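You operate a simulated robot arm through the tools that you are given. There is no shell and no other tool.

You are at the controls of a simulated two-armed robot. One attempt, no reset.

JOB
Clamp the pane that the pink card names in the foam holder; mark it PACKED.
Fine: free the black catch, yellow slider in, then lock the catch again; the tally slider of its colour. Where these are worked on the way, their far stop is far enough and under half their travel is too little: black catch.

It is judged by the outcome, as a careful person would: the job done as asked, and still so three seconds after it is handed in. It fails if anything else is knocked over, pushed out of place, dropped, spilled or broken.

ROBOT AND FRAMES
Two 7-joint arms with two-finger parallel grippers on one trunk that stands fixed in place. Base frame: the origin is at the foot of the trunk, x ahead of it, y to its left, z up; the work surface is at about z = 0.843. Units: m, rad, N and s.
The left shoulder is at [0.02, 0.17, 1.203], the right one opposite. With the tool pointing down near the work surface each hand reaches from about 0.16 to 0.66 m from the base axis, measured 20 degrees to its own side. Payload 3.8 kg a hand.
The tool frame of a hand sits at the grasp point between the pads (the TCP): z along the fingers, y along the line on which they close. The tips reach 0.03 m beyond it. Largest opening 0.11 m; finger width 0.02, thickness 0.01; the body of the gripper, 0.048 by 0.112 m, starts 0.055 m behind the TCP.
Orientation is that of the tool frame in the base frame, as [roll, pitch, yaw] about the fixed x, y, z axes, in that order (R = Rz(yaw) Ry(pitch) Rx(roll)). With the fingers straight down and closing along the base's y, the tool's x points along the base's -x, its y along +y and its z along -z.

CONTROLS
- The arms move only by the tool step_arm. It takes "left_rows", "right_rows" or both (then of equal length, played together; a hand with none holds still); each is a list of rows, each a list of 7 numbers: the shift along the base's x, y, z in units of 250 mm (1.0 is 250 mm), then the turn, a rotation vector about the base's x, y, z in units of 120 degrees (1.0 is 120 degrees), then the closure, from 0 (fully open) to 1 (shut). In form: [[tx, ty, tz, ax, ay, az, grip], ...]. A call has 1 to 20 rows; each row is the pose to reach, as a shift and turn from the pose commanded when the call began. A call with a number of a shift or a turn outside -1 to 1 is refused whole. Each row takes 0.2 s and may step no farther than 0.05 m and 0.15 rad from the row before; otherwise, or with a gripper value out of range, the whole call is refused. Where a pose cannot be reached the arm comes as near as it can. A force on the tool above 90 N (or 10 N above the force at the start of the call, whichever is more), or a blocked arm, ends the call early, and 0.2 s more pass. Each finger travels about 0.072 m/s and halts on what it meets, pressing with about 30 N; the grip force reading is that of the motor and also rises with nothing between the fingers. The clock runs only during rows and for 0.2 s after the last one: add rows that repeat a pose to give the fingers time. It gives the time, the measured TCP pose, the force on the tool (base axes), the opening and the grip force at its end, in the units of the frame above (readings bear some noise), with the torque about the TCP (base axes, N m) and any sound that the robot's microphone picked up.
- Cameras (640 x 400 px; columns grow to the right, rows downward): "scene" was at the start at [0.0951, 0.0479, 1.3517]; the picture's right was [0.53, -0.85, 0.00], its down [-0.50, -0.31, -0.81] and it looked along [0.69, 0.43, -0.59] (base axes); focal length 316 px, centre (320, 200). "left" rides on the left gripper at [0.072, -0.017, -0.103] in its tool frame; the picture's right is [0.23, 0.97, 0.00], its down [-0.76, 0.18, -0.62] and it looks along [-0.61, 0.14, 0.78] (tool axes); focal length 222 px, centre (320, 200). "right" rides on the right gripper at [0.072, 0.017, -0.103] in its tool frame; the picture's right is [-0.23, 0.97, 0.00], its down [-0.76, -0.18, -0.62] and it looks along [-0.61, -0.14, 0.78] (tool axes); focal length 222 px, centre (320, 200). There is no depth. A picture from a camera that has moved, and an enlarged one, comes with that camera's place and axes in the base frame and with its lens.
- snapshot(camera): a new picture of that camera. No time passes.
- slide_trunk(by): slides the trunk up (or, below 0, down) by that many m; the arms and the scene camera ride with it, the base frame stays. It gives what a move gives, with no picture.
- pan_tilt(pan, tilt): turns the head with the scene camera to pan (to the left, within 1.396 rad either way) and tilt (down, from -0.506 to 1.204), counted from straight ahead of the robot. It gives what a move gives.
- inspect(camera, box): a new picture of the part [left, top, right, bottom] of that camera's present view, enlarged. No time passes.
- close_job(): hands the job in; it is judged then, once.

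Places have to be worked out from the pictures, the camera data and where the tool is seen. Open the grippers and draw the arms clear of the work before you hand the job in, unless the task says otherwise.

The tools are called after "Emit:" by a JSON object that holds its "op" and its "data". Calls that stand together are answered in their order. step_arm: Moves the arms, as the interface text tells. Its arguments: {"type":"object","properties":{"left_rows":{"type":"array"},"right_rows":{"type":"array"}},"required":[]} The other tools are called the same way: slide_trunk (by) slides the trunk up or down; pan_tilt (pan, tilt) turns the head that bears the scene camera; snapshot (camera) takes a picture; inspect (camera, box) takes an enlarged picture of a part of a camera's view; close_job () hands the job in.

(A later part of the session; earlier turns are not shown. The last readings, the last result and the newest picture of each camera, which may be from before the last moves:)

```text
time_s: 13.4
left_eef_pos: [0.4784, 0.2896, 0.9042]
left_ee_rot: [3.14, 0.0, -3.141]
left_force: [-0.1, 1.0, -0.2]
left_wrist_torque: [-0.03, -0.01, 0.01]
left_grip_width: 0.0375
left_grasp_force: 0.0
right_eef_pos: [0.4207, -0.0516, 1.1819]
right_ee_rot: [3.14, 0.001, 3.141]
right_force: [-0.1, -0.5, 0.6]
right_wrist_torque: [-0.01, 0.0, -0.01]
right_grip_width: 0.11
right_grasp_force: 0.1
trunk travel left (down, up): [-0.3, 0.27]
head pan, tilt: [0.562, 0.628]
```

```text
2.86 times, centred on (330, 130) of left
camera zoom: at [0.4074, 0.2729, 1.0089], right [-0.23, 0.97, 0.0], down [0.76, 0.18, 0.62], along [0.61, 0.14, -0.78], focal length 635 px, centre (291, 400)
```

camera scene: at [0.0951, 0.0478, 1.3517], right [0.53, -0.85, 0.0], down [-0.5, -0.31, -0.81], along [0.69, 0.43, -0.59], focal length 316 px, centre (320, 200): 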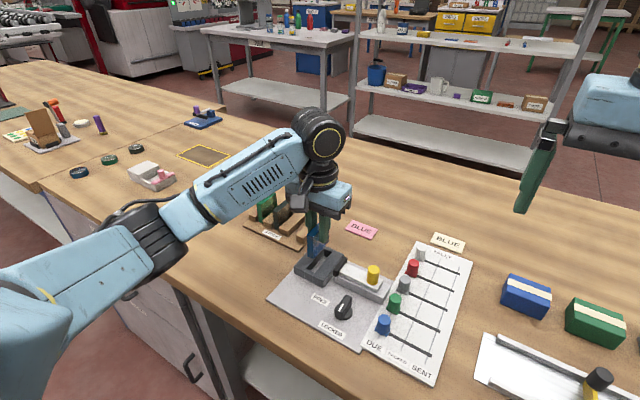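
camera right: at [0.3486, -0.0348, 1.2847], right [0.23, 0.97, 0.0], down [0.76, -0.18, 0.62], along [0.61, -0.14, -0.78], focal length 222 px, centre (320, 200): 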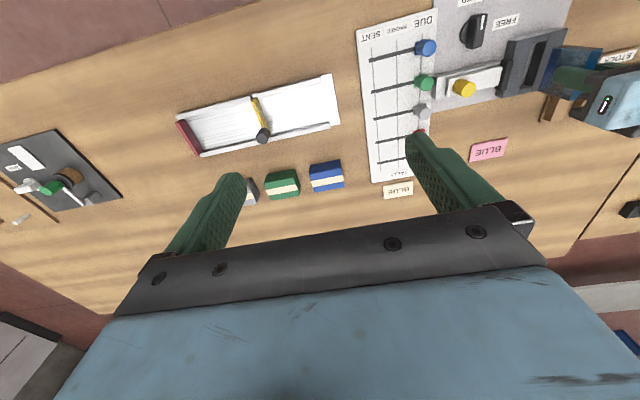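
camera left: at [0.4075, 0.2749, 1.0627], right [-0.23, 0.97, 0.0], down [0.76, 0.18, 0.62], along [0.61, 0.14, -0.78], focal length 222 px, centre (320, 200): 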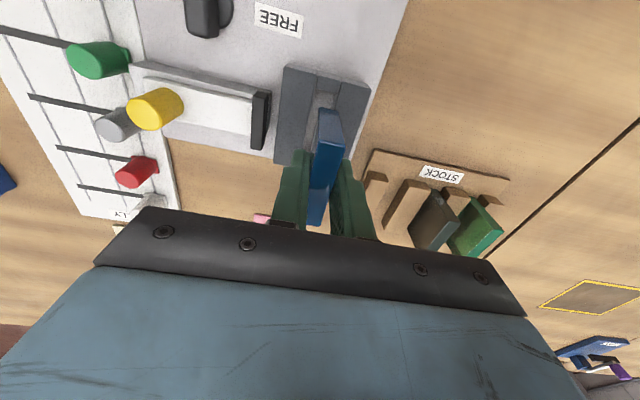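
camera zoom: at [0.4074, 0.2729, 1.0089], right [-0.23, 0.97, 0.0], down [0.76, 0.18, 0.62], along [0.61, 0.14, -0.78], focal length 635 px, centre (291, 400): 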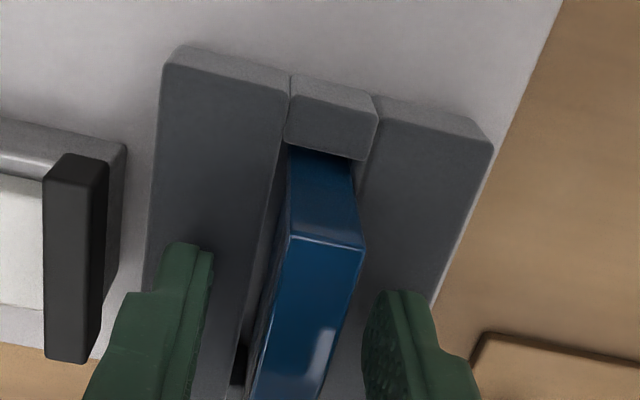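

The pane stands upright in the slot on its own. I raise the left hand straight up and take it away to its side.

Emit:
{"op": "step_arm", "data": {"left_rows": [[0, 0, 0.06, 0, 0, 0, 0.62], [0, 0, 0.16, 0, 0, 0, 0.6], [0, 0, 0.3, 0, 0, 0, 0.6], [0, 0, 0.46, 0, 0, 0, 0.6], [-0.02, 0.12, 0.6, 0, 0, 0, 0.3], [-0.08, 0.28, 0.68, 0, 0, 0, 0], [-0.18, 0.44, 0.74, 0, 0, 0, 0], [-0.28, 0.6, 0.78, 0, 0, 0, 0], [-0.36, 0.74, 0.82, 0, 0, 0, 0], [-0.36, 0.74, 0.82, 0, 0, 0, 0]]}}

Emit:
{"op": "snapshot", "data": {"camera": "scene"}}

Emit:
{"op": "inspect", "data": {"camera": "scene", "box": [270, 225, 400, 325]}}

```text
time_s: 15.6
left_eef_pos: [0.3889, 0.477, 1.1079]
left_ee_rot: [3.14, 0.0, -3.141]
left_force: [-0.2, 0.8, 0.2]
left_wrist_torque: [-0.01, 0.0, -0.04]
left_grip_width: 0.11
left_grasp_force: 0.1
right_eef_pos: [0.4205, -0.0521, 1.1818]
right_ee_rot: [3.141, 0.001, -3.141]
right_force: [-1.0, 0.2, 0.6]
right_wrist_torque: [-0.03, 0.0, 0.0]
right_grip_width: 0.11
right_grasp_force: 0.0
trunk travel left (down, up): [-0.3, 0.27]
head pan, tilt: [0.562, 0.628]
```

```text
taken
camera scene: at [0.0955, 0.0477, 1.3516], right [0.53, -0.85, 0.0], down [-0.5, -0.31, -0.81], along [0.68, 0.43, -0.59], focal length 316 px, centre (320, 200)
```

scene: 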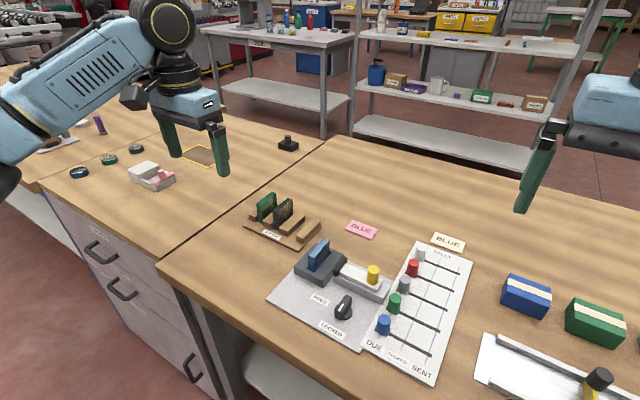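

```text
4.00 times, centred on (335, 275) of scene
camera zoom: at [0.0955, 0.0477, 1.3516], right [0.53, -0.85, 0.0], down [-0.5, -0.31, -0.81], along [0.68, 0.43, -0.59], focal length 1262 px, centre (260, -100)
```

zoom: 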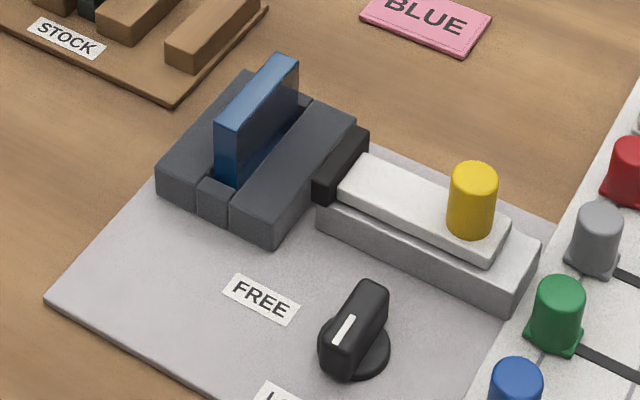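

The pane is seated in the slot. Now I bring the right hand above the catch, estimated axis (0.411, 0.1945), and look from close.

Emit:
{"op": "step_arm", "data": {"right_rows": [[0, 0.15, -0.08, 0, 0, 0, 0], [-0.01, 0.3, -0.18, 0, 0, 0, 0], [-0.015, 0.45, -0.3, 0, 0, 0, 0], [-0.02, 0.6, -0.42, 0, 0, 0, 0], [-0.025, 0.74, -0.54, 0, 0, 0, 0], [-0.03, 0.88, -0.66, 0, 0, 0, 0], [-0.038, 0.986, -0.8, 0, 0, 0, 0.2], [-0.038, 0.986, -0.808, 0, 0, 0, 0.4], [-0.038, 0.986, -0.808, 0, 0, 0, 0.4]]}}

Emit:
{"op": "snapshot", "data": {"camera": "right"}}

Emit:
{"op": "inspect", "data": {"camera": "right", "box": [240, 60, 420, 200]}}

Emit:
{"op": "snapshot", "data": {"camera": "scene"}}

```text
time_s: 17.6
left_eef_pos: [0.3894, 0.4782, 1.1084]
left_ee_rot: [3.141, 0.0, -3.141]
left_force: [0.7, -1.0, 0.8]
left_wrist_torque: [0.01, 0.03, -0.01]
left_grip_width: 0.11
left_grasp_force: 0.0
right_eef_pos: [0.4111, 0.195, 0.9772]
right_ee_rot: [-3.141, 0.0, -3.142]
right_force: [-1.4, -0.8, -0.5]
right_wrist_torque: [0.0, 0.02, 0.06]
right_grip_width: 0.0657
right_grasp_force: 0.0
trunk travel left (down, up): [-0.3, 0.27]
head pan, tilt: [0.562, 0.628]
```

```text
taken
camera right: at [0.3391, 0.2113, 1.0791], right [0.23, 0.97, 0.0], down [0.76, -0.18, 0.62], along [0.61, -0.14, -0.78], focal length 222 px, centre (320, 200)
```

right: 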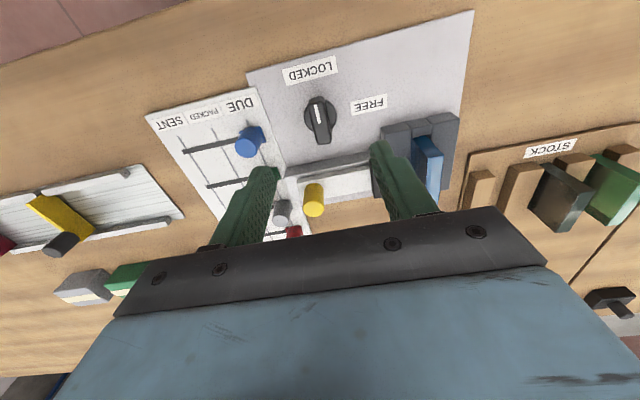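

```text
2.86 times, centred on (330, 130) of right
camera zoom: at [0.3391, 0.2113, 1.0791], right [0.23, 0.97, 0.0], down [0.76, -0.18, 0.62], along [0.61, -0.14, -0.78], focal length 635 px, centre (291, 400)
```

zoom: 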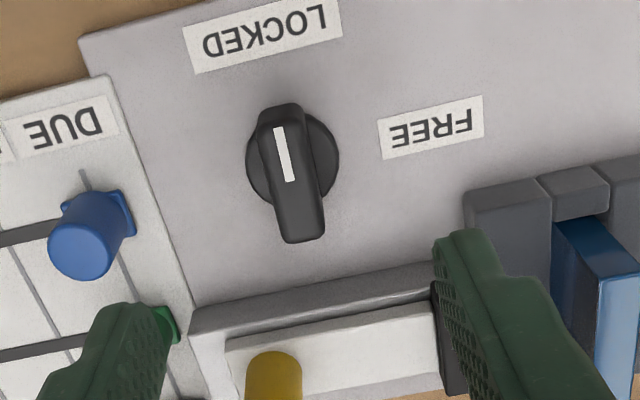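

```text
taken
camera scene: at [0.0951, 0.0481, 1.3517], right [0.53, -0.85, 0.0], down [-0.5, -0.31, -0.81], along [0.69, 0.43, -0.59], focal length 316 px, centre (320, 200)
```

scene: 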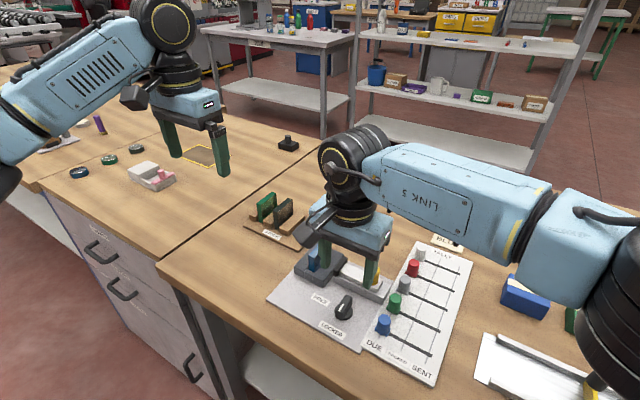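

The catch handle is a bar along x about 44 mm long, with its top near z 0.8735 and its axis within about 1 mm of the tool. I nudge, descend with a 45 mm opening, and then check.

Emit:
{"op": "step_arm", "data": {"right_rows": [[-0.004, 0.004, -0.05, 0, 0, 0, 0.59], [-0.004, 0.004, -0.15, 0, 0, 0, 0.59], [-0.004, 0.004, -0.25, 0, 0, 0, 0.59], [-0.004, 0.004, -0.31, 0, 0, 0, 0.59], [-0.004, 0.004, -0.34, 0, 0, 0, 0.59], [-0.004, 0.004, -0.34, 0, 0, 0, 0.59]]}}

Emit:
{"op": "inspect", "data": {"camera": "right", "box": [240, 80, 400, 220]}}

Emit:
{"op": "inspect", "data": {"camera": "scene", "box": [290, 245, 420, 335]}}

```text
time_s: 19.0
left_eef_pos: [0.3899, 0.477, 1.1088]
left_ee_rot: [3.14, 0.001, -3.14]
left_force: [-0.4, 0.4, 0.3]
left_wrist_torque: [0.01, -0.01, 0.03]
left_grip_width: 0.1103
left_grasp_force: 0.0
right_eef_pos: [0.4157, 0.1858, 0.8985]
right_ee_rot: [3.141, 0.001, -3.142]
right_force: [0.7, -0.1, 0.7]
right_wrist_torque: [-0.02, 0.01, 0.01]
right_grip_width: 0.045
right_grasp_force: 0.1
right hand out of reach, approached as far as the arm can: row 2, 3, 4, 5, 6
trunk travel left (down, up): [-0.3, 0.27]
head pan, tilt: [0.562, 0.628]
```

```text
2.86 times, centred on (320, 150) of right
camera zoom: at [0.3444, 0.2016, 1.0007], right [0.23, 0.97, 0.0], down [0.76, -0.18, 0.62], along [0.61, -0.14, -0.78], focal length 635 px, centre (320, 343)
```

zoom: 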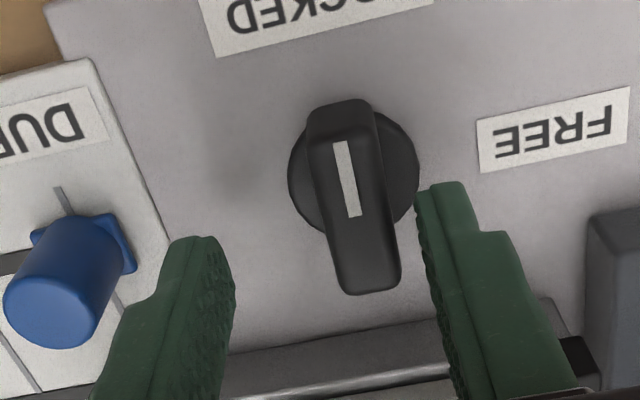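

```text
4.44 times, centred on (355, 290) of scene
camera zoom: at [0.095, 0.0479, 1.3517], right [0.53, -0.85, 0.0], down [-0.5, -0.31, -0.81], along [0.69, 0.43, -0.59], focal length 1403 px, centre (164, -200)
```

zoom: 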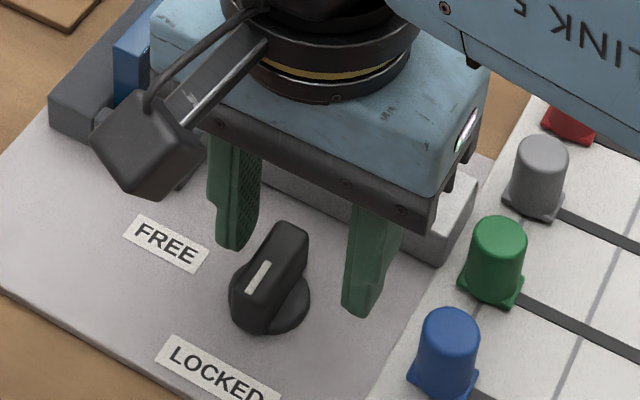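

The right arm cannot quite reach the catch (it stopped at 0.4157, 0.1858, 0.8985, touching nothing). The left arm is better placed for it, so I withdraw the right hand up and back to its side.

Emit:
{"op": "step_arm", "data": {"right_rows": [[0.0, -0.04, 0.12, 0, 0, 0, 0.5], [0.0, -0.04, 0.28, 0, 0, 0, 0.4], [0.0, -0.12, 0.44, 0, 0, 0, 0.2], [0.0, -0.28, 0.54, 0, 0, 0, 0], [0.01, -0.44, 0.64, 0, 0, 0, 0], [0.02, -0.6, 0.74, 0, 0, 0, 0], [0.03, -0.76, 0.84, 0, 0, 0, 0], [0.03, -0.9, 0.94, 0, 0, 0, 0], [0.03, -1.0, 1.0, 0, 0, 0, 0], [0.03, -1.0, 1.0, 0, 0, 0, 0]]}}

Emit:
{"op": "snapshot", "data": {"camera": "scene"}}

```text
time_s: 21.2
left_eef_pos: [0.3888, 0.4763, 1.1083]
left_ee_rot: [-3.141, 0.0, -3.14]
left_force: [-0.6, -0.9, 0.0]
left_wrist_torque: [-0.03, -0.01, -0.02]
left_grip_width: 0.1103
left_grasp_force: 0.0
right_eef_pos: [0.4246, -0.064, 1.1492]
right_ee_rot: [3.141, 0.001, -3.141]
right_force: [0.1, 0.6, 0.1]
right_wrist_torque: [0.0, 0.01, 0.01]
right_grip_width: 0.11
right_grasp_force: 0.0
trunk travel left (down, up): [-0.3, 0.27]
head pan, tilt: [0.562, 0.628]
```

```text
taken
camera scene: at [0.0951, 0.0481, 1.3517], right [0.53, -0.85, 0.0], down [-0.5, -0.31, -0.81], along [0.69, 0.43, -0.59], focal length 316 px, centre (320, 200)
```

scene: 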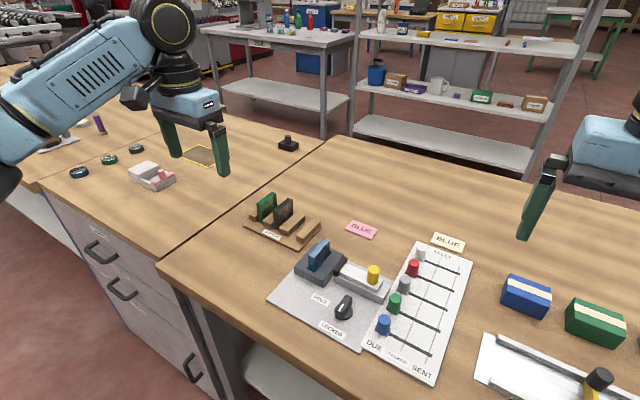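

Everything is still in place. I swing the left hand over to the catch in two moves.

Emit:
{"op": "step_arm", "data": {"left_rows": [[0.01, -0.16, -0.05, 0, 0, 0, 0], [0.03, -0.33, -0.1, 0, 0, 0, 0], [0.045, -0.5, -0.17, 0, 0, 0, 0], [0.06, -0.67, -0.24, 0, 0, 0, 0], [0.075, -0.84, -0.32, 0, 0, 0, 0], [0.084, -1.0, -0.4, 0, 0, 0, 0.2], [0.084, -1.0, -0.4, 0, 0, 0, 0.4]]}}

Emit:
{"op": "step_arm", "data": {"left_rows": [[0, -0.06, -0.05, 0, 0, 0, 0.5], [0, -0.12, -0.11, 0, 0, 0, 0.5], [0, -0.12, -0.112, 0, 0, 0, 0.5]]}}

Emit:
{"op": "inspect", "data": {"camera": "left", "box": [230, 60, 410, 200]}}

```text
time_s: 22.8
left_eef_pos: [0.4104, 0.227, 1.0036]
left_ee_rot: [3.141, 0.0, -3.14]
left_force: [-0.8, -0.2, -0.2]
left_wrist_torque: [0.0, 0.01, 0.0]
left_grip_width: 0.0659
left_grasp_force: 0.0
right_eef_pos: [0.4249, -0.0634, 1.1482]
right_ee_rot: [-3.141, -0.001, -3.141]
right_force: [0.0, 0.2, -0.1]
right_wrist_torque: [-0.01, 0.0, 0.02]
right_grip_width: 0.1102
right_grasp_force: 0.1
trunk travel left (down, up): [-0.3, 0.27]
head pan, tilt: [0.562, 0.628]
```

```text
time_s: 23.6
left_eef_pos: [0.4098, 0.196, 0.9799]
left_ee_rot: [3.14, 0.001, 3.141]
left_force: [-0.3, 0.3, 0.1]
left_wrist_torque: [-0.02, 0.02, -0.01]
left_grip_width: 0.0552
left_grasp_force: 0.1
right_eef_pos: [0.4241, -0.0639, 1.1495]
right_ee_rot: [-3.141, 0.0, -3.141]
right_force: [0.0, -0.4, -0.8]
right_wrist_torque: [-0.02, 0.04, 0.0]
right_grip_width: 0.1101
right_grasp_force: 0.1
trunk travel left (down, up): [-0.3, 0.27]
head pan, tilt: [0.562, 0.628]
```

```text
2.86 times, centred on (320, 130) of left
camera zoom: at [0.3384, 0.1796, 1.0838], right [-0.23, 0.97, 0.0], down [0.76, 0.18, 0.62], along [0.61, 0.14, -0.78], focal length 635 px, centre (320, 400)
```

zoom: 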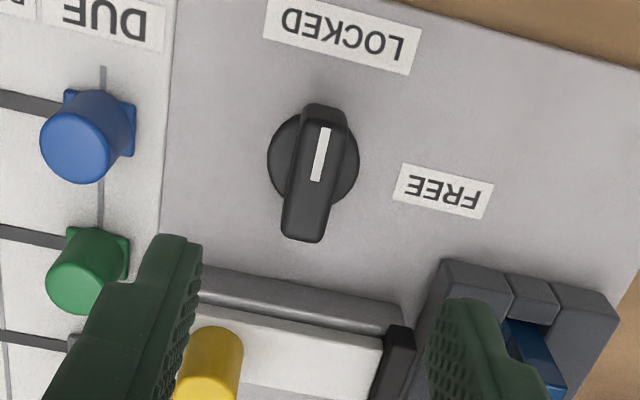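

From the left camera the catch axis is about 2.5 mm to −y of the tool. I correct and descend around the handle, staying just above its round base.

Emit:
{"op": "step_arm", "data": {"left_rows": [[0, -0.01, -0.05, 0, 0, 0, 0.6], [0, -0.01, -0.15, 0, 0, 0, 0.6], [0, -0.01, -0.25, 0, 0, 0, 0.6], [0, -0.01, -0.31, 0, 0, 0, 0.6], [0, -0.01, -0.34, 0, 0, 0, 0.6], [0, -0.01, -0.34, 0, 0, 0, 0.6]]}}

Emit:
{"op": "inspect", "data": {"camera": "left", "box": [230, 80, 410, 220]}}

Emit:
{"op": "inspect", "data": {"camera": "scene", "box": [290, 245, 420, 335]}}

```text
time_s: 25.0
left_eef_pos: [0.4098, 0.1933, 0.8965]
left_ee_rot: [3.141, -0.001, -3.141]
left_force: [-0.1, 0.5, -0.6]
left_wrist_torque: [0.0, -0.02, 0.01]
left_grip_width: 0.0438
left_grasp_force: 0.1
right_eef_pos: [0.4248, -0.0642, 1.1493]
right_ee_rot: [-3.141, 0.0, 3.141]
right_force: [-0.6, -0.4, 0.4]
right_wrist_torque: [0.04, -0.01, -0.04]
right_grip_width: 0.1101
right_grasp_force: 0.0
trunk travel left (down, up): [-0.3, 0.27]
head pan, tilt: [0.562, 0.628]
```

```text
2.86 times, centred on (320, 150) of left
camera zoom: at [0.3383, 0.1765, 1.0009], right [-0.23, 0.97, 0.0], down [0.76, 0.18, 0.62], along [0.61, 0.14, -0.78], focal length 635 px, centre (320, 343)
```

zoom: 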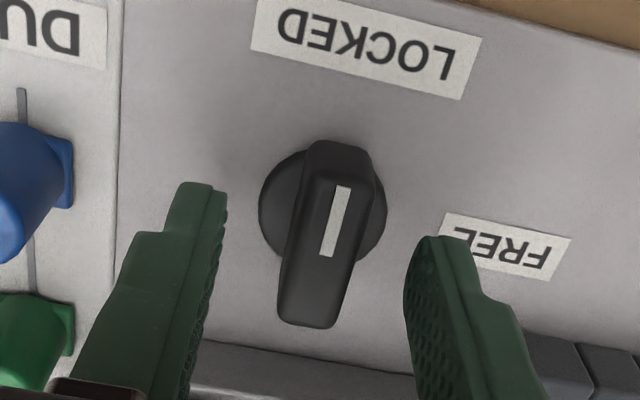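

```text
4.44 times, centred on (355, 290) of scene
camera zoom: at [0.0951, 0.0478, 1.3517], right [0.53, -0.85, 0.0], down [-0.5, -0.31, -0.81], along [0.69, 0.43, -0.59], focal length 1403 px, centre (164, -200)
```

zoom: 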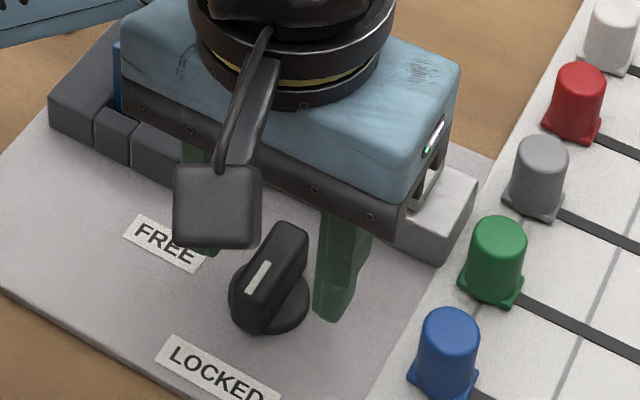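

The handle is centred between the fingers. I lower 5 mm more and close on it.

Emit:
{"op": "step_arm", "data": {"left_rows": [[-0.003, 0, -0.01, 0, 0, 0, 0.6], [-0.003, 0, -0.02, 0, 0, 0, 0.65], [-0.003, 0, -0.02, 0, 0, 0, 0.8], [-0.003, 0, -0.02, 0, 0, 0, 0.9], [-0.003, 0, -0.02, 0, 0, 0, 1.0], [-0.003, 0, -0.02, 0, 0, 0, 1.0], [-0.003, 0, -0.02, 0, 0, 0, 1.0]]}}

Emit:
{"op": "inspect", "data": {"camera": "left", "box": [230, 80, 410, 220]}}

```text
time_s: 26.6
left_eef_pos: [0.4095, 0.1952, 0.8903]
left_ee_rot: [-3.141, 0.001, 3.141]
left_force: [0.6, 1.5, -0.8]
left_wrist_torque: [0.02, -0.31, 0.0]
left_grip_width: 0.0159
left_grasp_force: 45.2
right_eef_pos: [0.4241, -0.0646, 1.1485]
right_ee_rot: [-3.141, 0.001, -3.141]
right_force: [0.4, 0.2, 1.6]
right_wrist_torque: [-0.01, 0.01, 0.01]
right_grip_width: 0.11
right_grasp_force: 0.0
trunk travel left (down, up): [-0.3, 0.27]
head pan, tilt: [0.562, 0.628]
```

```text
2.86 times, centred on (320, 150) of left
camera zoom: at [0.3382, 0.1778, 0.995], right [-0.23, 0.97, 0.0], down [0.76, 0.18, 0.62], along [0.61, 0.14, -0.78], focal length 635 px, centre (320, 343)
```

zoom: 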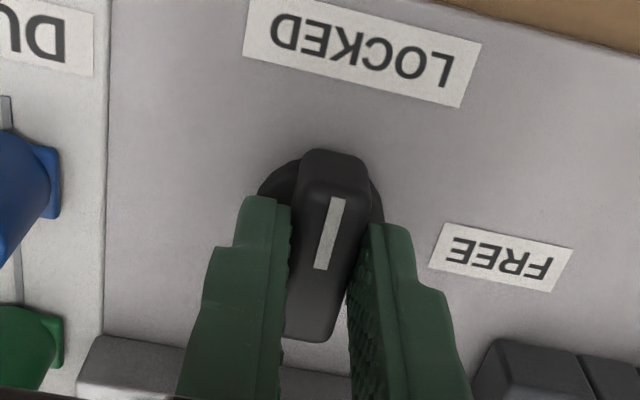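

The handle is gripped (15.9 mm wide). I turn it clockwise seen from above, toward FREE, in stages, first about 50°.

Emit:
{"op": "step_arm", "data": {"left_rows": [[0, 0, 0, 0, 0, -0.07, 1.0], [0, 0, 0, 0, 0, -0.14, 1.0], [0, 0, 0, 0, 0, -0.21, 1.0], [0, 0, 0, 0, 0, -0.28, 1.0], [0, 0, 0, 0, 0, -0.35, 1.0], [0, 0, 0, 0, 0, -0.42, 1.0], [0, 0, 0, 0, 0, -0.42, 1.0]]}}

Emit:
{"op": "inspect", "data": {"camera": "left", "box": [230, 80, 410, 220]}}

Emit:
{"op": "snapshot", "data": {"camera": "scene"}}

```text
time_s: 28.2
left_eef_pos: [0.4101, 0.1967, 0.8905]
left_ee_rot: [-3.142, -0.002, 2.264]
left_force: [4.9, 24.4, 4.7]
left_wrist_torque: [0.77, 0.32, 0.03]
left_grip_width: 0.0158
left_grasp_force: 45.3
right_eef_pos: [0.4245, -0.0616, 1.1476]
right_ee_rot: [-3.14, 0.001, 3.14]
right_force: [-0.1, -0.3, -0.6]
right_wrist_torque: [-0.03, -0.02, -0.01]
right_grip_width: 0.1099
right_grasp_force: 0.1
trunk travel left (down, up): [-0.3, 0.27]
head pan, tilt: [0.562, 0.628]
```

```text
2.86 times, centred on (320, 150) of left
camera zoom: at [0.3522, 0.2413, 0.9951], right [0.6, 0.8, 0.0], down [0.62, -0.47, 0.62], along [0.5, -0.37, -0.78], focal length 635 px, centre (320, 343)
```

zoom: 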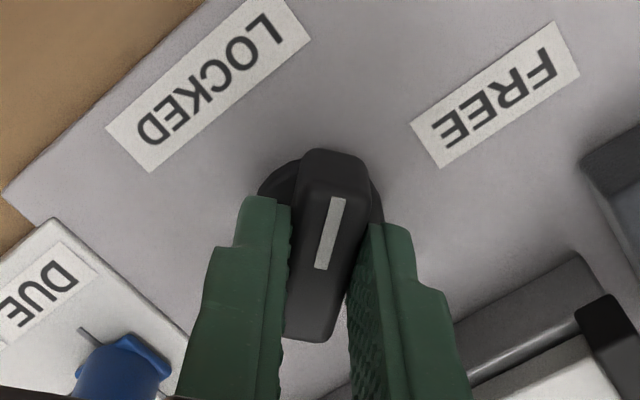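

```text
taken
camera scene: at [0.0955, 0.0504, 1.3516], right [0.53, -0.85, 0.0], down [-0.5, -0.31, -0.81], along [0.68, 0.43, -0.59], focal length 316 px, centre (320, 200)
```

scene: 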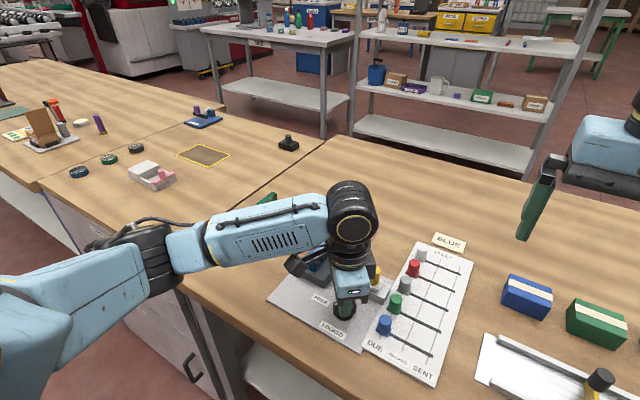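

The handle has turned 50° with the hand, but a 24 N side force along +y shows the tool sits slightly off the catch axis. I ease the hand a little toward +y to relieve it before turning further.

Emit:
{"op": "step_arm", "data": {"left_rows": [[0.002, 0.004, 0, 0, 0, 0, 1.0], [0.004, 0.008, 0, 0, 0, 0, 1.0], [0.004, 0.008, 0, 0, 0, 0, 1.0]]}}

```text
time_s: 29.0
left_eef_pos: [0.4113, 0.1967, 0.8907]
left_ee_rot: [-3.14, 0.0, 2.262]
left_force: [5.7, 18.1, 4.0]
left_wrist_torque: [1.26, 0.44, 0.02]
left_grip_width: 0.0156
left_grasp_force: 45.1
right_eef_pos: [0.4251, -0.0629, 1.1483]
right_ee_rot: [-3.139, 0.0, 3.141]
right_force: [-0.5, 0.0, -0.3]
right_wrist_torque: [0.01, 0.0, -0.02]
right_grip_width: 0.1102
right_grasp_force: 0.0
trunk travel left (down, up): [-0.3, 0.27]
head pan, tilt: [0.562, 0.628]
```

The force dropped to 18 N; I ease a little farther the same way.

Emit:
{"op": "step_arm", "data": {"left_rows": [[0.004, 0.006, 0, 0, 0, 0, 1.0], [0.006, 0.012, 0, 0, 0, 0, 1.0], [0.006, 0.012, 0, 0, 0, 0, 1.0]]}}

```text
time_s: 29.8
left_eef_pos: [0.4108, 0.1961, 0.8907]
left_ee_rot: [-3.138, 0.002, 2.26]
left_force: [-2.5, 5.7, 3.5]
left_wrist_torque: [0.91, 0.68, 0.01]
left_grip_width: 0.0159
left_grasp_force: 44.2
right_eef_pos: [0.4243, -0.0635, 1.1493]
right_ee_rot: [-3.141, 0.0, -3.141]
right_force: [0.5, 0.3, 0.2]
right_wrist_torque: [-0.02, 0.0, 0.02]
right_grip_width: 0.11
right_grasp_force: 0.0
trunk travel left (down, up): [-0.3, 0.27]
head pan, tilt: [0.562, 0.628]
```

The side force is down to about 6 N. I turn another 20° with a small follow-up shift and check again.

Emit:
{"op": "step_arm", "data": {"left_rows": [[0.002, 0.002, 0, 0, 0, -0.06, 1.0], [0.004, 0.003, 0, 0, 0, -0.12, 1.0], [0.006, 0.004, 0, 0, 0, -0.167, 1.0], [0.006, 0.004, 0, 0, 0, -0.167, 1.0]]}}

Emit:
{"op": "inspect", "data": {"camera": "left", "box": [230, 80, 410, 220]}}

```text
time_s: 30.8
left_eef_pos: [0.4105, 0.1976, 0.8901]
left_ee_rot: [-3.14, 0.002, 1.907]
left_force: [-13.1, -9.9, -12.0]
left_wrist_torque: [-0.37, -0.02, -0.04]
left_grip_width: 0.0156
left_grasp_force: 44.9
right_eef_pos: [0.4243, -0.0648, 1.1487]
right_ee_rot: [3.141, 0.001, -3.141]
right_force: [0.3, -1.7, 0.0]
right_wrist_torque: [0.0, 0.01, 0.02]
right_grip_width: 0.1099
right_grasp_force: 0.2
trunk travel left (down, up): [-0.3, 0.27]
head pan, tilt: [0.562, 0.628]
```

```text
2.86 times, centred on (320, 150) of left
camera zoom: at [0.3729, 0.2602, 0.995], right [0.84, 0.54, 0.0], down [0.42, -0.66, 0.62], along [0.33, -0.53, -0.78], focal length 635 px, centre (320, 343)
```

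zoom: 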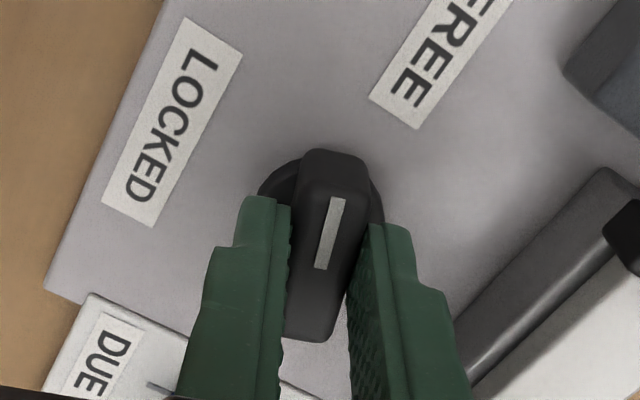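

Now the side force is −13/−10 N, so I over-shifted slightly. I take back about 3 mm while turning the rest of the way to 90°.

Emit:
{"op": "step_arm", "data": {"left_rows": [[-0.006, -0.005, 0, 0, 0, 0, 1.0], [-0.012, -0.01, 0, 0, 0, -0.06, 1.0], [-0.012, -0.01, 0, 0, 0, -0.12, 1.0], [-0.012, -0.01, 0, 0, 0, -0.165, 1.0], [-0.012, -0.01, 0, 0, 0, -0.165, 1.0]]}}

Emit:
{"op": "inspect", "data": {"camera": "left", "box": [230, 60, 410, 220]}}

Emit:
{"op": "inspect", "data": {"camera": "scene", "box": [290, 245, 420, 335]}}

```text
time_s: 32.0
left_eef_pos: [0.4118, 0.1971, 0.8919]
left_ee_rot: [3.14, -0.002, 1.567]
left_force: [4.8, -4.8, -16.2]
left_wrist_torque: [-1.02, -0.22, 0.21]
left_grip_width: 0.0159
left_grasp_force: 45.3
right_eef_pos: [0.4264, -0.0642, 1.1475]
right_ee_rot: [-3.141, -0.001, 3.142]
right_force: [0.0, 0.4, 0.5]
right_wrist_torque: [0.03, 0.0, -0.01]
right_grip_width: 0.1099
right_grasp_force: 0.0
trunk travel left (down, up): [-0.3, 0.27]
head pan, tilt: [0.562, 0.628]
```

```text
2.50 times, centred on (320, 140) of left
camera zoom: at [0.3966, 0.2697, 0.9951], right [0.97, 0.22, 0.0], down [0.17, -0.76, 0.62], along [0.14, -0.61, -0.78], focal length 555 px, centre (320, 350)
```

zoom: 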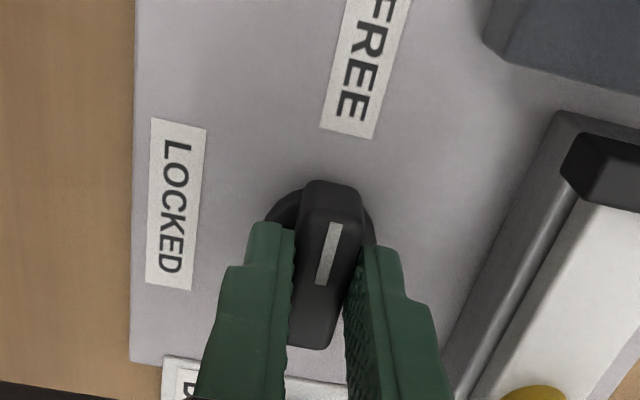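

```text
4.44 times, centred on (355, 290) of scene
camera zoom: at [0.0967, 0.0479, 1.3515], right [0.53, -0.85, 0.0], down [-0.5, -0.31, -0.81], along [0.68, 0.43, -0.59], focal length 1403 px, centre (164, -200)
```

zoom: 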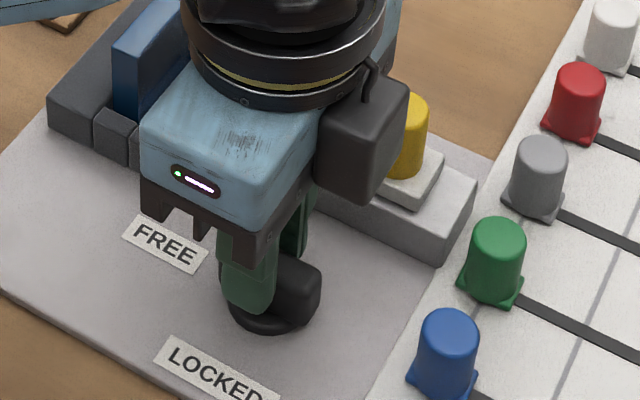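

The handle has turned 90° and points at FREE, with resisting torque appearing (0.21 N m). I press about 3° more to make sure it is at its stop, then check.

Emit:
{"op": "step_arm", "data": {"left_rows": [[0, 0, 0, 0, 0, -0.025, 1.0], [0, 0, 0, 0, 0, -0.025, 1.0]]}}

```text
time_s: 32.6
left_eef_pos: [0.4109, 0.1976, 0.8903]
left_ee_rot: [-3.141, -0.002, 1.517]
left_force: [8.0, -3.3, -13.5]
left_wrist_torque: [0.23, -0.14, 1.19]
left_grip_width: 0.0164
left_grasp_force: 45.5
right_eef_pos: [0.4256, -0.0645, 1.1471]
right_ee_rot: [-3.141, -0.003, 3.141]
right_force: [0.7, 0.0, 1.0]
right_wrist_torque: [0.04, 0.03, -0.04]
right_grip_width: 0.11
right_grasp_force: 0.0
trunk travel left (down, up): [-0.3, 0.27]
head pan, tilt: [0.562, 0.628]
```

Torque climbed to 1.2 N m, so the catch is at its FREE stop. I relax the twist, open the fingers and lift off.

Emit:
{"op": "step_arm", "data": {"left_rows": [[0, 0, 0, 0, 0, 0.022, 1.0], [0, 0, 0, 0, 0, 0.022, 0.85], [0, 0, 0, 0, 0, 0.022, 0.7], [0, 0, 0, 0, 0, 0.022, 0.6], [0, 0, 0.04, 0, 0, 0.022, 0.6], [0, 0, 0.12, 0, 0, 0.022, 0.6], [0, 0, 0.26, 0, 0, 0.022, 0.6], [0, 0, 0.4, 0, 0, 0.022, 0.6], [0, 0, 0.4, 0, 0, 0.022, 0.6]]}}

Emit:
{"op": "inspect", "data": {"camera": "left", "box": [200, 40, 460, 200]}}

Emit:
{"op": "inspect", "data": {"camera": "scene", "box": [290, 245, 420, 335]}}

```text
time_s: 34.6
left_eef_pos: [0.4119, 0.1938, 0.994]
left_ee_rot: [-3.14, 0.001, 1.56]
left_force: [1.0, 0.1, 0.3]
left_wrist_torque: [0.03, -0.06, 0.02]
left_grip_width: 0.044
left_grasp_force: 0.0
right_eef_pos: [0.4248, -0.0624, 1.1484]
right_ee_rot: [3.141, 0.002, 3.141]
right_force: [0.2, 0.6, -0.3]
right_wrist_torque: [0.01, -0.01, 0.02]
right_grip_width: 0.1102
right_grasp_force: 0.1
trunk travel left (down, up): [-0.3, 0.27]
head pan, tilt: [0.562, 0.628]
```

```text
2.46 times, centred on (330, 120) of left
camera zoom: at [0.397, 0.2669, 1.0989], right [0.98, 0.22, 0.0], down [0.17, -0.76, 0.62], along [0.13, -0.61, -0.78], focal length 547 px, centre (295, 397)
```

zoom: 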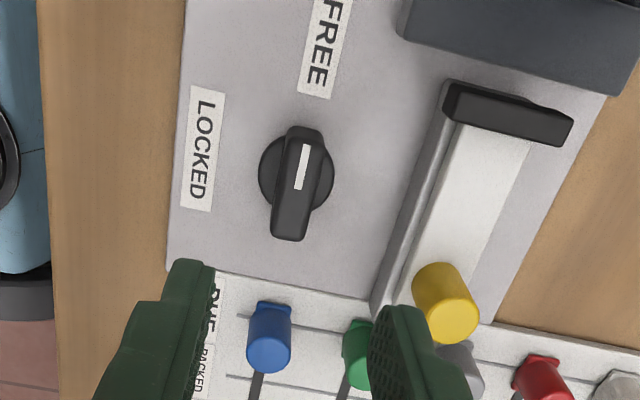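

```text
4.44 times, centred on (355, 290) of scene
camera zoom: at [0.0951, 0.048, 1.3517], right [0.53, -0.85, 0.0], down [-0.5, -0.31, -0.81], along [0.69, 0.43, -0.59], focal length 1403 px, centre (164, -200)
```

zoom: 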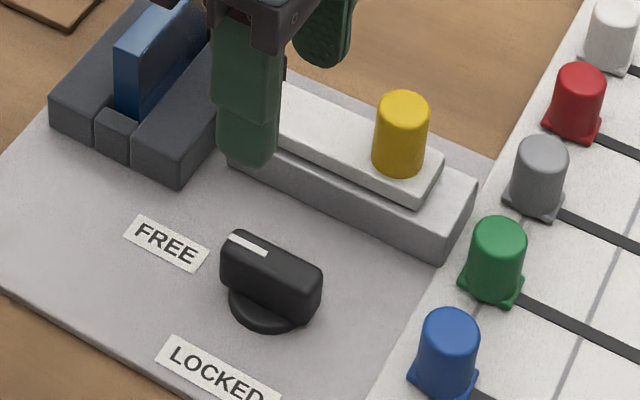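

The catch now points at FREE. Next is the yellow slider, whose knob I put at about (0.487, 0.171) with its top at z 0.90. I turn the hand back to close along y and move above it.

Emit:
{"op": "step_arm", "data": {"left_rows": [[0.03, -0.01, 0, 0, 0, 0.069, 0.5], [0.06, -0.02, 0, 0, 0, 0.138, 0.5], [0.09, -0.03, 0, 0, 0, 0.207, 0.5], [0.12, -0.04, 0, 0, 0, 0.276, 0.5], [0.15, -0.05, 0, 0, 0, 0.345, 0.5], [0.18, -0.06, 0, 0, 0, 0.414, 0.5], [0.21, -0.07, 0, 0, 0, 0.483, 0.5], [0.24, -0.08, 0, 0, 0, 0.552, 0.5], [0.27, -0.09, 0, 0, 0, 0.621, 0.5], [0.3, -0.09, 0, 0, 0, 0.69, 0.5], [0.3, -0.09, 0, 0, 0, 0.755, 0.5], [0.3, -0.09, 0, 0, 0, 0.755, 0.5]]}}

Emit:
{"op": "snapshot", "data": {"camera": "left"}}

Emit:
{"op": "inspect", "data": {"camera": "left", "box": [220, 60, 420, 200]}}

Emit:
{"op": "inspect", "data": {"camera": "scene", "box": [290, 225, 420, 325]}}

```text
time_s: 37.2
left_eef_pos: [0.4849, 0.1738, 0.9919]
left_ee_rot: [-3.142, 0.0, -3.14]
left_force: [-0.6, 0.1, -0.6]
left_wrist_torque: [0.02, 0.0, 0.0]
left_grip_width: 0.0548
left_grasp_force: 0.1
right_eef_pos: [0.4245, -0.0632, 1.1479]
right_ee_rot: [3.141, 0.001, 3.141]
right_force: [-0.8, 0.0, 0.2]
right_wrist_torque: [-0.01, 0.01, -0.02]
right_grip_width: 0.11
right_grasp_force: 0.0
trunk travel left (down, up): [-0.3, 0.27]
head pan, tilt: [0.562, 0.628]
```

```text
taken
camera left: at [0.4145, 0.1575, 1.0962], right [-0.23, 0.97, 0.0], down [0.76, 0.18, 0.62], along [0.61, 0.14, -0.78], focal length 222 px, centre (320, 200)
```

left: 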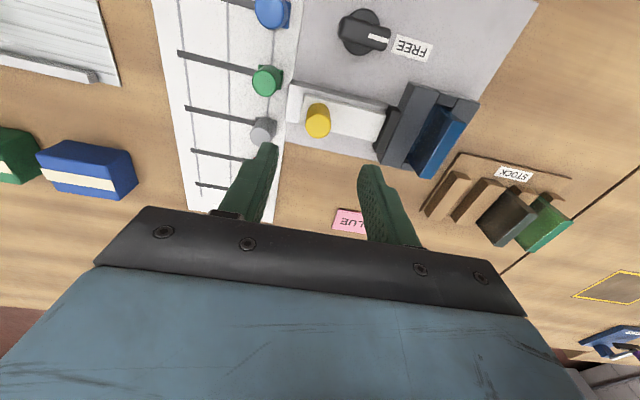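

```text
2.86 times, centred on (320, 130) of left
camera zoom: at [0.4145, 0.1575, 1.0962], right [-0.23, 0.97, 0.0], down [0.76, 0.18, 0.62], along [0.61, 0.14, -0.78], focal length 635 px, centre (320, 400)
```

zoom: 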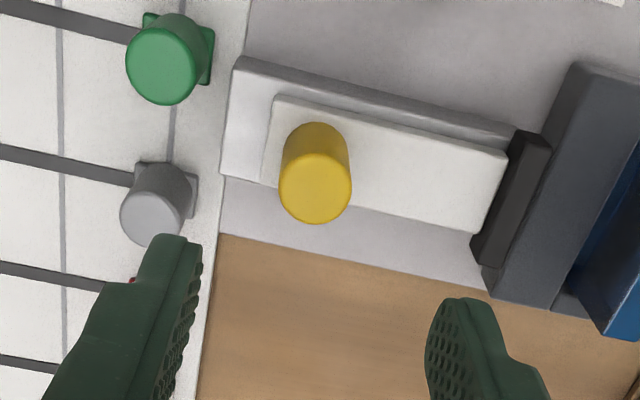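

```text
4.00 times, centred on (355, 275) of scene
camera zoom: at [0.0951, 0.0479, 1.3517], right [0.53, -0.85, 0.0], down [-0.5, -0.31, -0.81], along [0.69, 0.43, -0.59], focal length 1262 px, centre (180, -100)
```

zoom: 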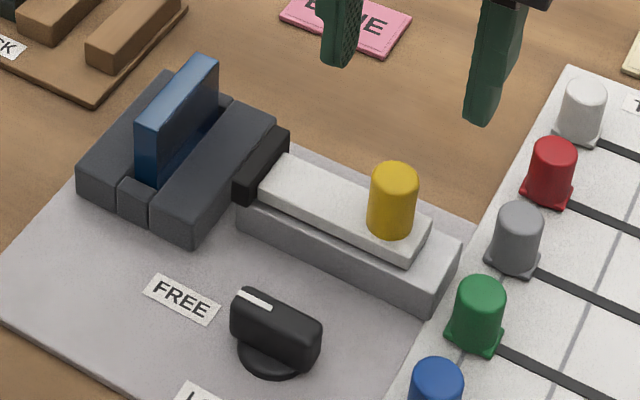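

The yellow knob is centred under the tool to within about 1.5 mm. I descend around it, tips kept just above the white slider, then close.

Emit:
{"op": "step_arm", "data": {"left_rows": [[-0.002, -0.006, -0.06, 0, 0, 0, 0.6], [-0.002, -0.006, -0.16, 0, 0, 0, 0.6], [-0.002, -0.006, -0.26, 0, 0, 0, 0.6], [-0.002, -0.006, -0.31, 0, 0, 0, 0.6], [-0.002, -0.006, -0.33, 0, 0, 0, 0.6], [-0.002, -0.006, -0.33, 0, 0, 0, 0.6]]}}

Emit:
{"op": "inspect", "data": {"camera": "left", "box": [220, 60, 420, 220]}}

Emit:
{"op": "inspect", "data": {"camera": "scene", "box": [290, 225, 420, 325]}}

```text
time_s: 38.6
left_eef_pos: [0.4851, 0.1731, 0.9097]
left_ee_rot: [3.141, -0.001, -3.14]
left_force: [0.2, 0.5, 2.9]
left_wrist_torque: [0.12, 0.04, 0.01]
left_grip_width: 0.0444
left_grasp_force: 0.0
right_eef_pos: [0.4237, -0.0637, 1.1491]
right_ee_rot: [3.141, -0.001, 3.141]
right_force: [-0.4, -0.7, -0.3]
right_wrist_torque: [0.02, 0.03, -0.03]
right_grip_width: 0.1102
right_grasp_force: 0.3
trunk travel left (down, up): [-0.3, 0.27]
head pan, tilt: [0.562, 0.628]
```

```text
2.50 times, centred on (320, 140) of left
camera zoom: at [0.4139, 0.1564, 1.014], right [-0.23, 0.97, 0.0], down [0.76, 0.18, 0.62], along [0.61, 0.14, -0.78], focal length 555 px, centre (320, 350)
```

zoom: 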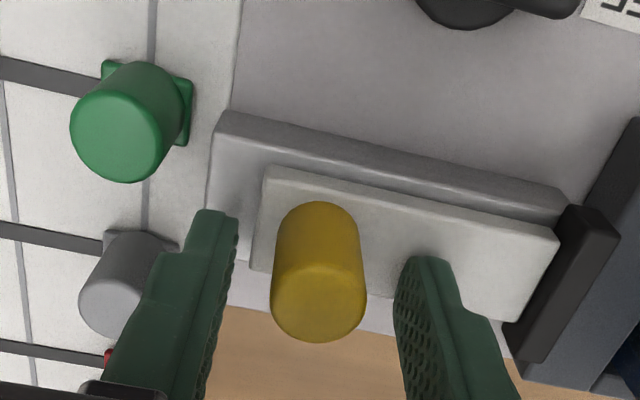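

```text
4.00 times, centred on (355, 275) of scene
camera zoom: at [0.0947, 0.0478, 1.3518], right [0.53, -0.85, 0.0], down [-0.5, -0.31, -0.81], along [0.69, 0.43, -0.59], focal length 1262 px, centre (180, -100)
```

zoom: 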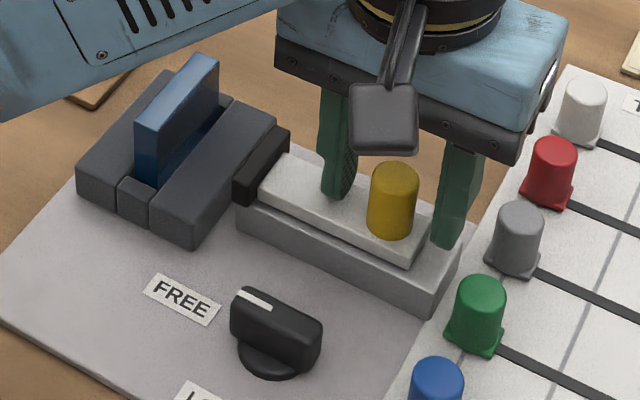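

A light 3 N upward touch says the +y fingertip is on the white slider, so I raise 3 mm and close on the knob.

Emit:
{"op": "step_arm", "data": {"left_rows": [[0, 0, 0.014, 0, 0, 0, 0.6], [0, 0, 0.014, 0, 0, 0, 0.7], [0, 0, 0.014, 0, 0, 0, 0.8], [0, 0, 0.014, 0, 0, 0, 0.9], [0, 0, 0.014, 0, 0, 0, 1.0], [0, 0, 0.014, 0, 0, 0, 1.0]]}}

Emit:
{"op": "inspect", "data": {"camera": "left", "box": [220, 60, 420, 220]}}

```text
time_s: 40.0
left_eef_pos: [0.486, 0.173, 0.9125]
left_ee_rot: [3.141, 0.001, 3.141]
left_force: [0.0, 1.5, -1.6]
left_wrist_torque: [-0.47, -0.08, 0.0]
left_grip_width: 0.0213
left_grasp_force: 45.3
right_eef_pos: [0.4241, -0.064, 1.1493]
right_ee_rot: [3.142, -0.001, -3.141]
right_force: [0.0, 0.1, -1.0]
right_wrist_torque: [0.01, -0.01, 0.03]
right_grip_width: 0.1101
right_grasp_force: 0.0
trunk travel left (down, up): [-0.3, 0.27]
head pan, tilt: [0.562, 0.628]
```

```text
2.50 times, centred on (320, 140) of left
camera zoom: at [0.4143, 0.1557, 1.0177], right [-0.23, 0.97, 0.0], down [0.76, 0.18, 0.62], along [0.61, 0.14, -0.78], focal length 555 px, centre (320, 350)
```

zoom: 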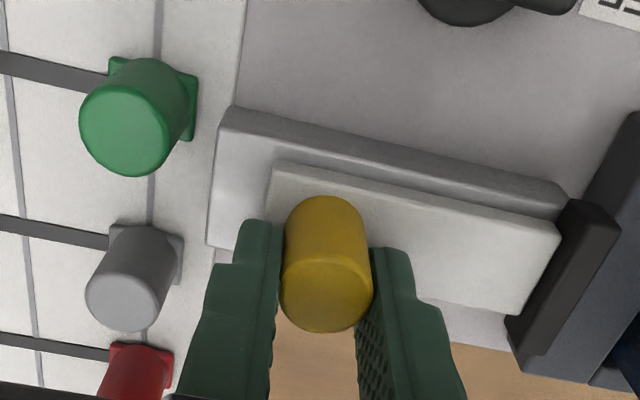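

The knob is gripped (21 mm). I push it toward +y, into the holder, in small steps and read the force.

Emit:
{"op": "step_arm", "data": {"left_rows": [[0, 0.008, 0, 0, 0, 0, 1.0], [0, 0.016, 0, 0, 0, 0, 1.0], [0, 0.024, 0, 0, 0, 0, 1.0], [0, 0.032, 0, 0, 0, 0, 1.0], [0, 0.032, 0, 0, 0, 0, 1.0]]}}

Emit:
{"op": "inspect", "data": {"camera": "left", "box": [280, 60, 520, 220]}}

Emit:
{"op": "inspect", "data": {"camera": "scene", "box": [290, 225, 420, 325]}}

```text
time_s: 41.2
left_eef_pos: [0.4851, 0.1803, 0.913]
left_ee_rot: [-3.14, 0.001, -3.141]
left_force: [10.0, 1.8, 4.7]
left_wrist_torque: [-0.44, 0.35, -0.08]
left_grip_width: 0.0213
left_grasp_force: 44.5
right_eef_pos: [0.4253, -0.064, 1.1482]
right_ee_rot: [-3.141, 0.0, -3.141]
right_force: [-0.1, 0.9, 0.1]
right_wrist_torque: [0.03, 0.04, 0.02]
right_grip_width: 0.1101
right_grasp_force: 0.0
trunk travel left (down, up): [-0.3, 0.27]
head pan, tilt: [0.562, 0.628]
```

```text
2.50 times, centred on (400, 140) of left
camera zoom: at [0.4141, 0.1633, 1.0176], right [-0.23, 0.97, 0.0], down [0.76, 0.18, 0.62], along [0.61, 0.14, -0.78], focal length 555 px, centre (120, 350)
```

zoom: 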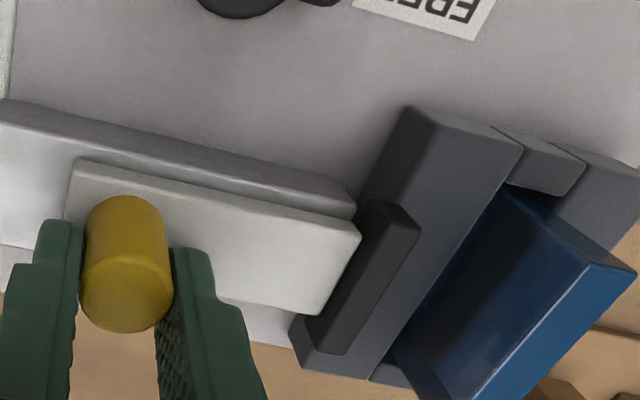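

```text
4.00 times, centred on (355, 275) of scene
camera zoom: at [0.096, 0.0477, 1.3517], right [0.53, -0.85, 0.0], down [-0.5, -0.31, -0.81], along [0.68, 0.43, -0.59], focal length 1262 px, centre (180, -100)
```

zoom: 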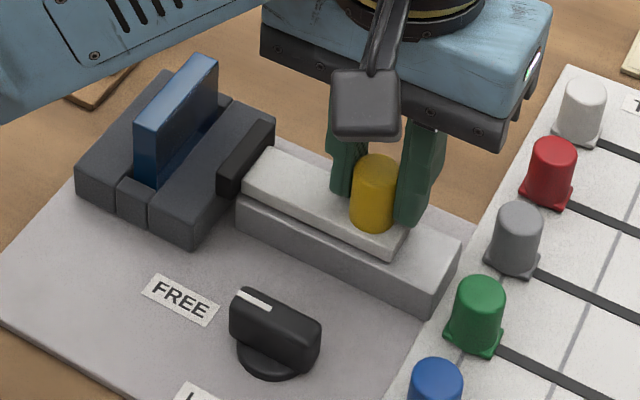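

The slider runs freely. Its black jaw passes over the foam edge toward the pane itself, so there is more travel to go. I continue with a slight +x follow because the board is turned about 1.6°.

Emit:
{"op": "step_arm", "data": {"left_rows": [[0.004, 0.008, 0, 0, 0, 0, 1.0], [0.006, 0.016, 0, 0, 0, 0, 1.0], [0.007, 0.024, 0, 0, 0, 0, 1.0], [0.007, 0.032, 0, 0, 0, 0, 1.0], [0.008, 0.04, 0, 0, 0, 0, 1.0], [0.008, 0.048, 0, 0, 0, 0, 1.0], [0.008, 0.048, 0, 0, 0, 0, 1.0]]}}

Emit:
{"op": "inspect", "data": {"camera": "left", "box": [280, 60, 520, 220]}}

Emit:
{"op": "inspect", "data": {"camera": "scene", "box": [290, 225, 420, 325]}}

```text
time_s: 42.8
left_eef_pos: [0.4861, 0.1933, 0.9132]
left_ee_rot: [-3.141, -0.001, 3.141]
left_force: [-14.0, 0.3, 11.7]
left_wrist_torque: [-0.61, 0.66, -0.03]
left_grip_width: 0.0213
left_grasp_force: 44.8
right_eef_pos: [0.4217, -0.0628, 1.15]
right_ee_rot: [-3.141, 0.002, -3.141]
right_force: [-0.7, 0.6, 0.1]
right_wrist_torque: [0.0, -0.01, -0.01]
right_grip_width: 0.11
right_grasp_force: 0.1
trunk travel left (down, up): [-0.3, 0.27]
head pan, tilt: [0.562, 0.628]
```

```text
2.50 times, centred on (400, 140) of left
camera zoom: at [0.4143, 0.1755, 1.0177], right [-0.23, 0.97, 0.0], down [0.76, 0.18, 0.62], along [0.61, 0.14, -0.78], focal length 555 px, centre (120, 350)
```

zoom: 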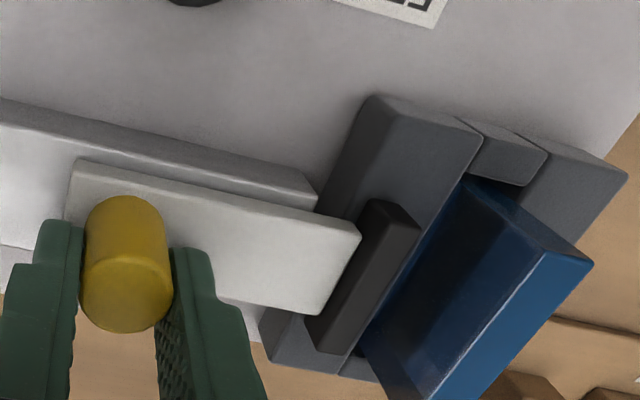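

```text
4.00 times, centred on (355, 275) of scene
camera zoom: at [0.0926, 0.0476, 1.3519], right [0.53, -0.85, 0.0], down [-0.5, -0.31, -0.81], along [0.69, 0.43, -0.59], focal length 1262 px, centre (180, -100)
```

zoom: 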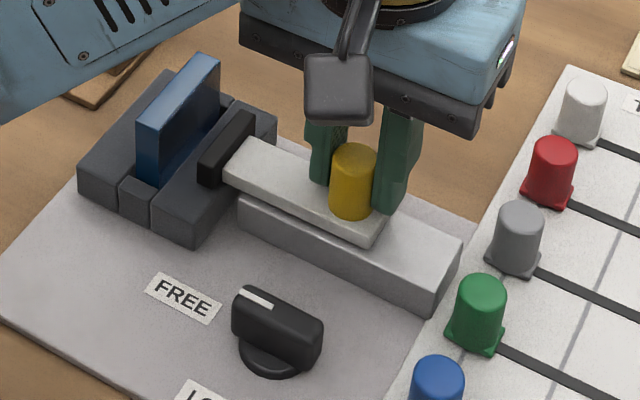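

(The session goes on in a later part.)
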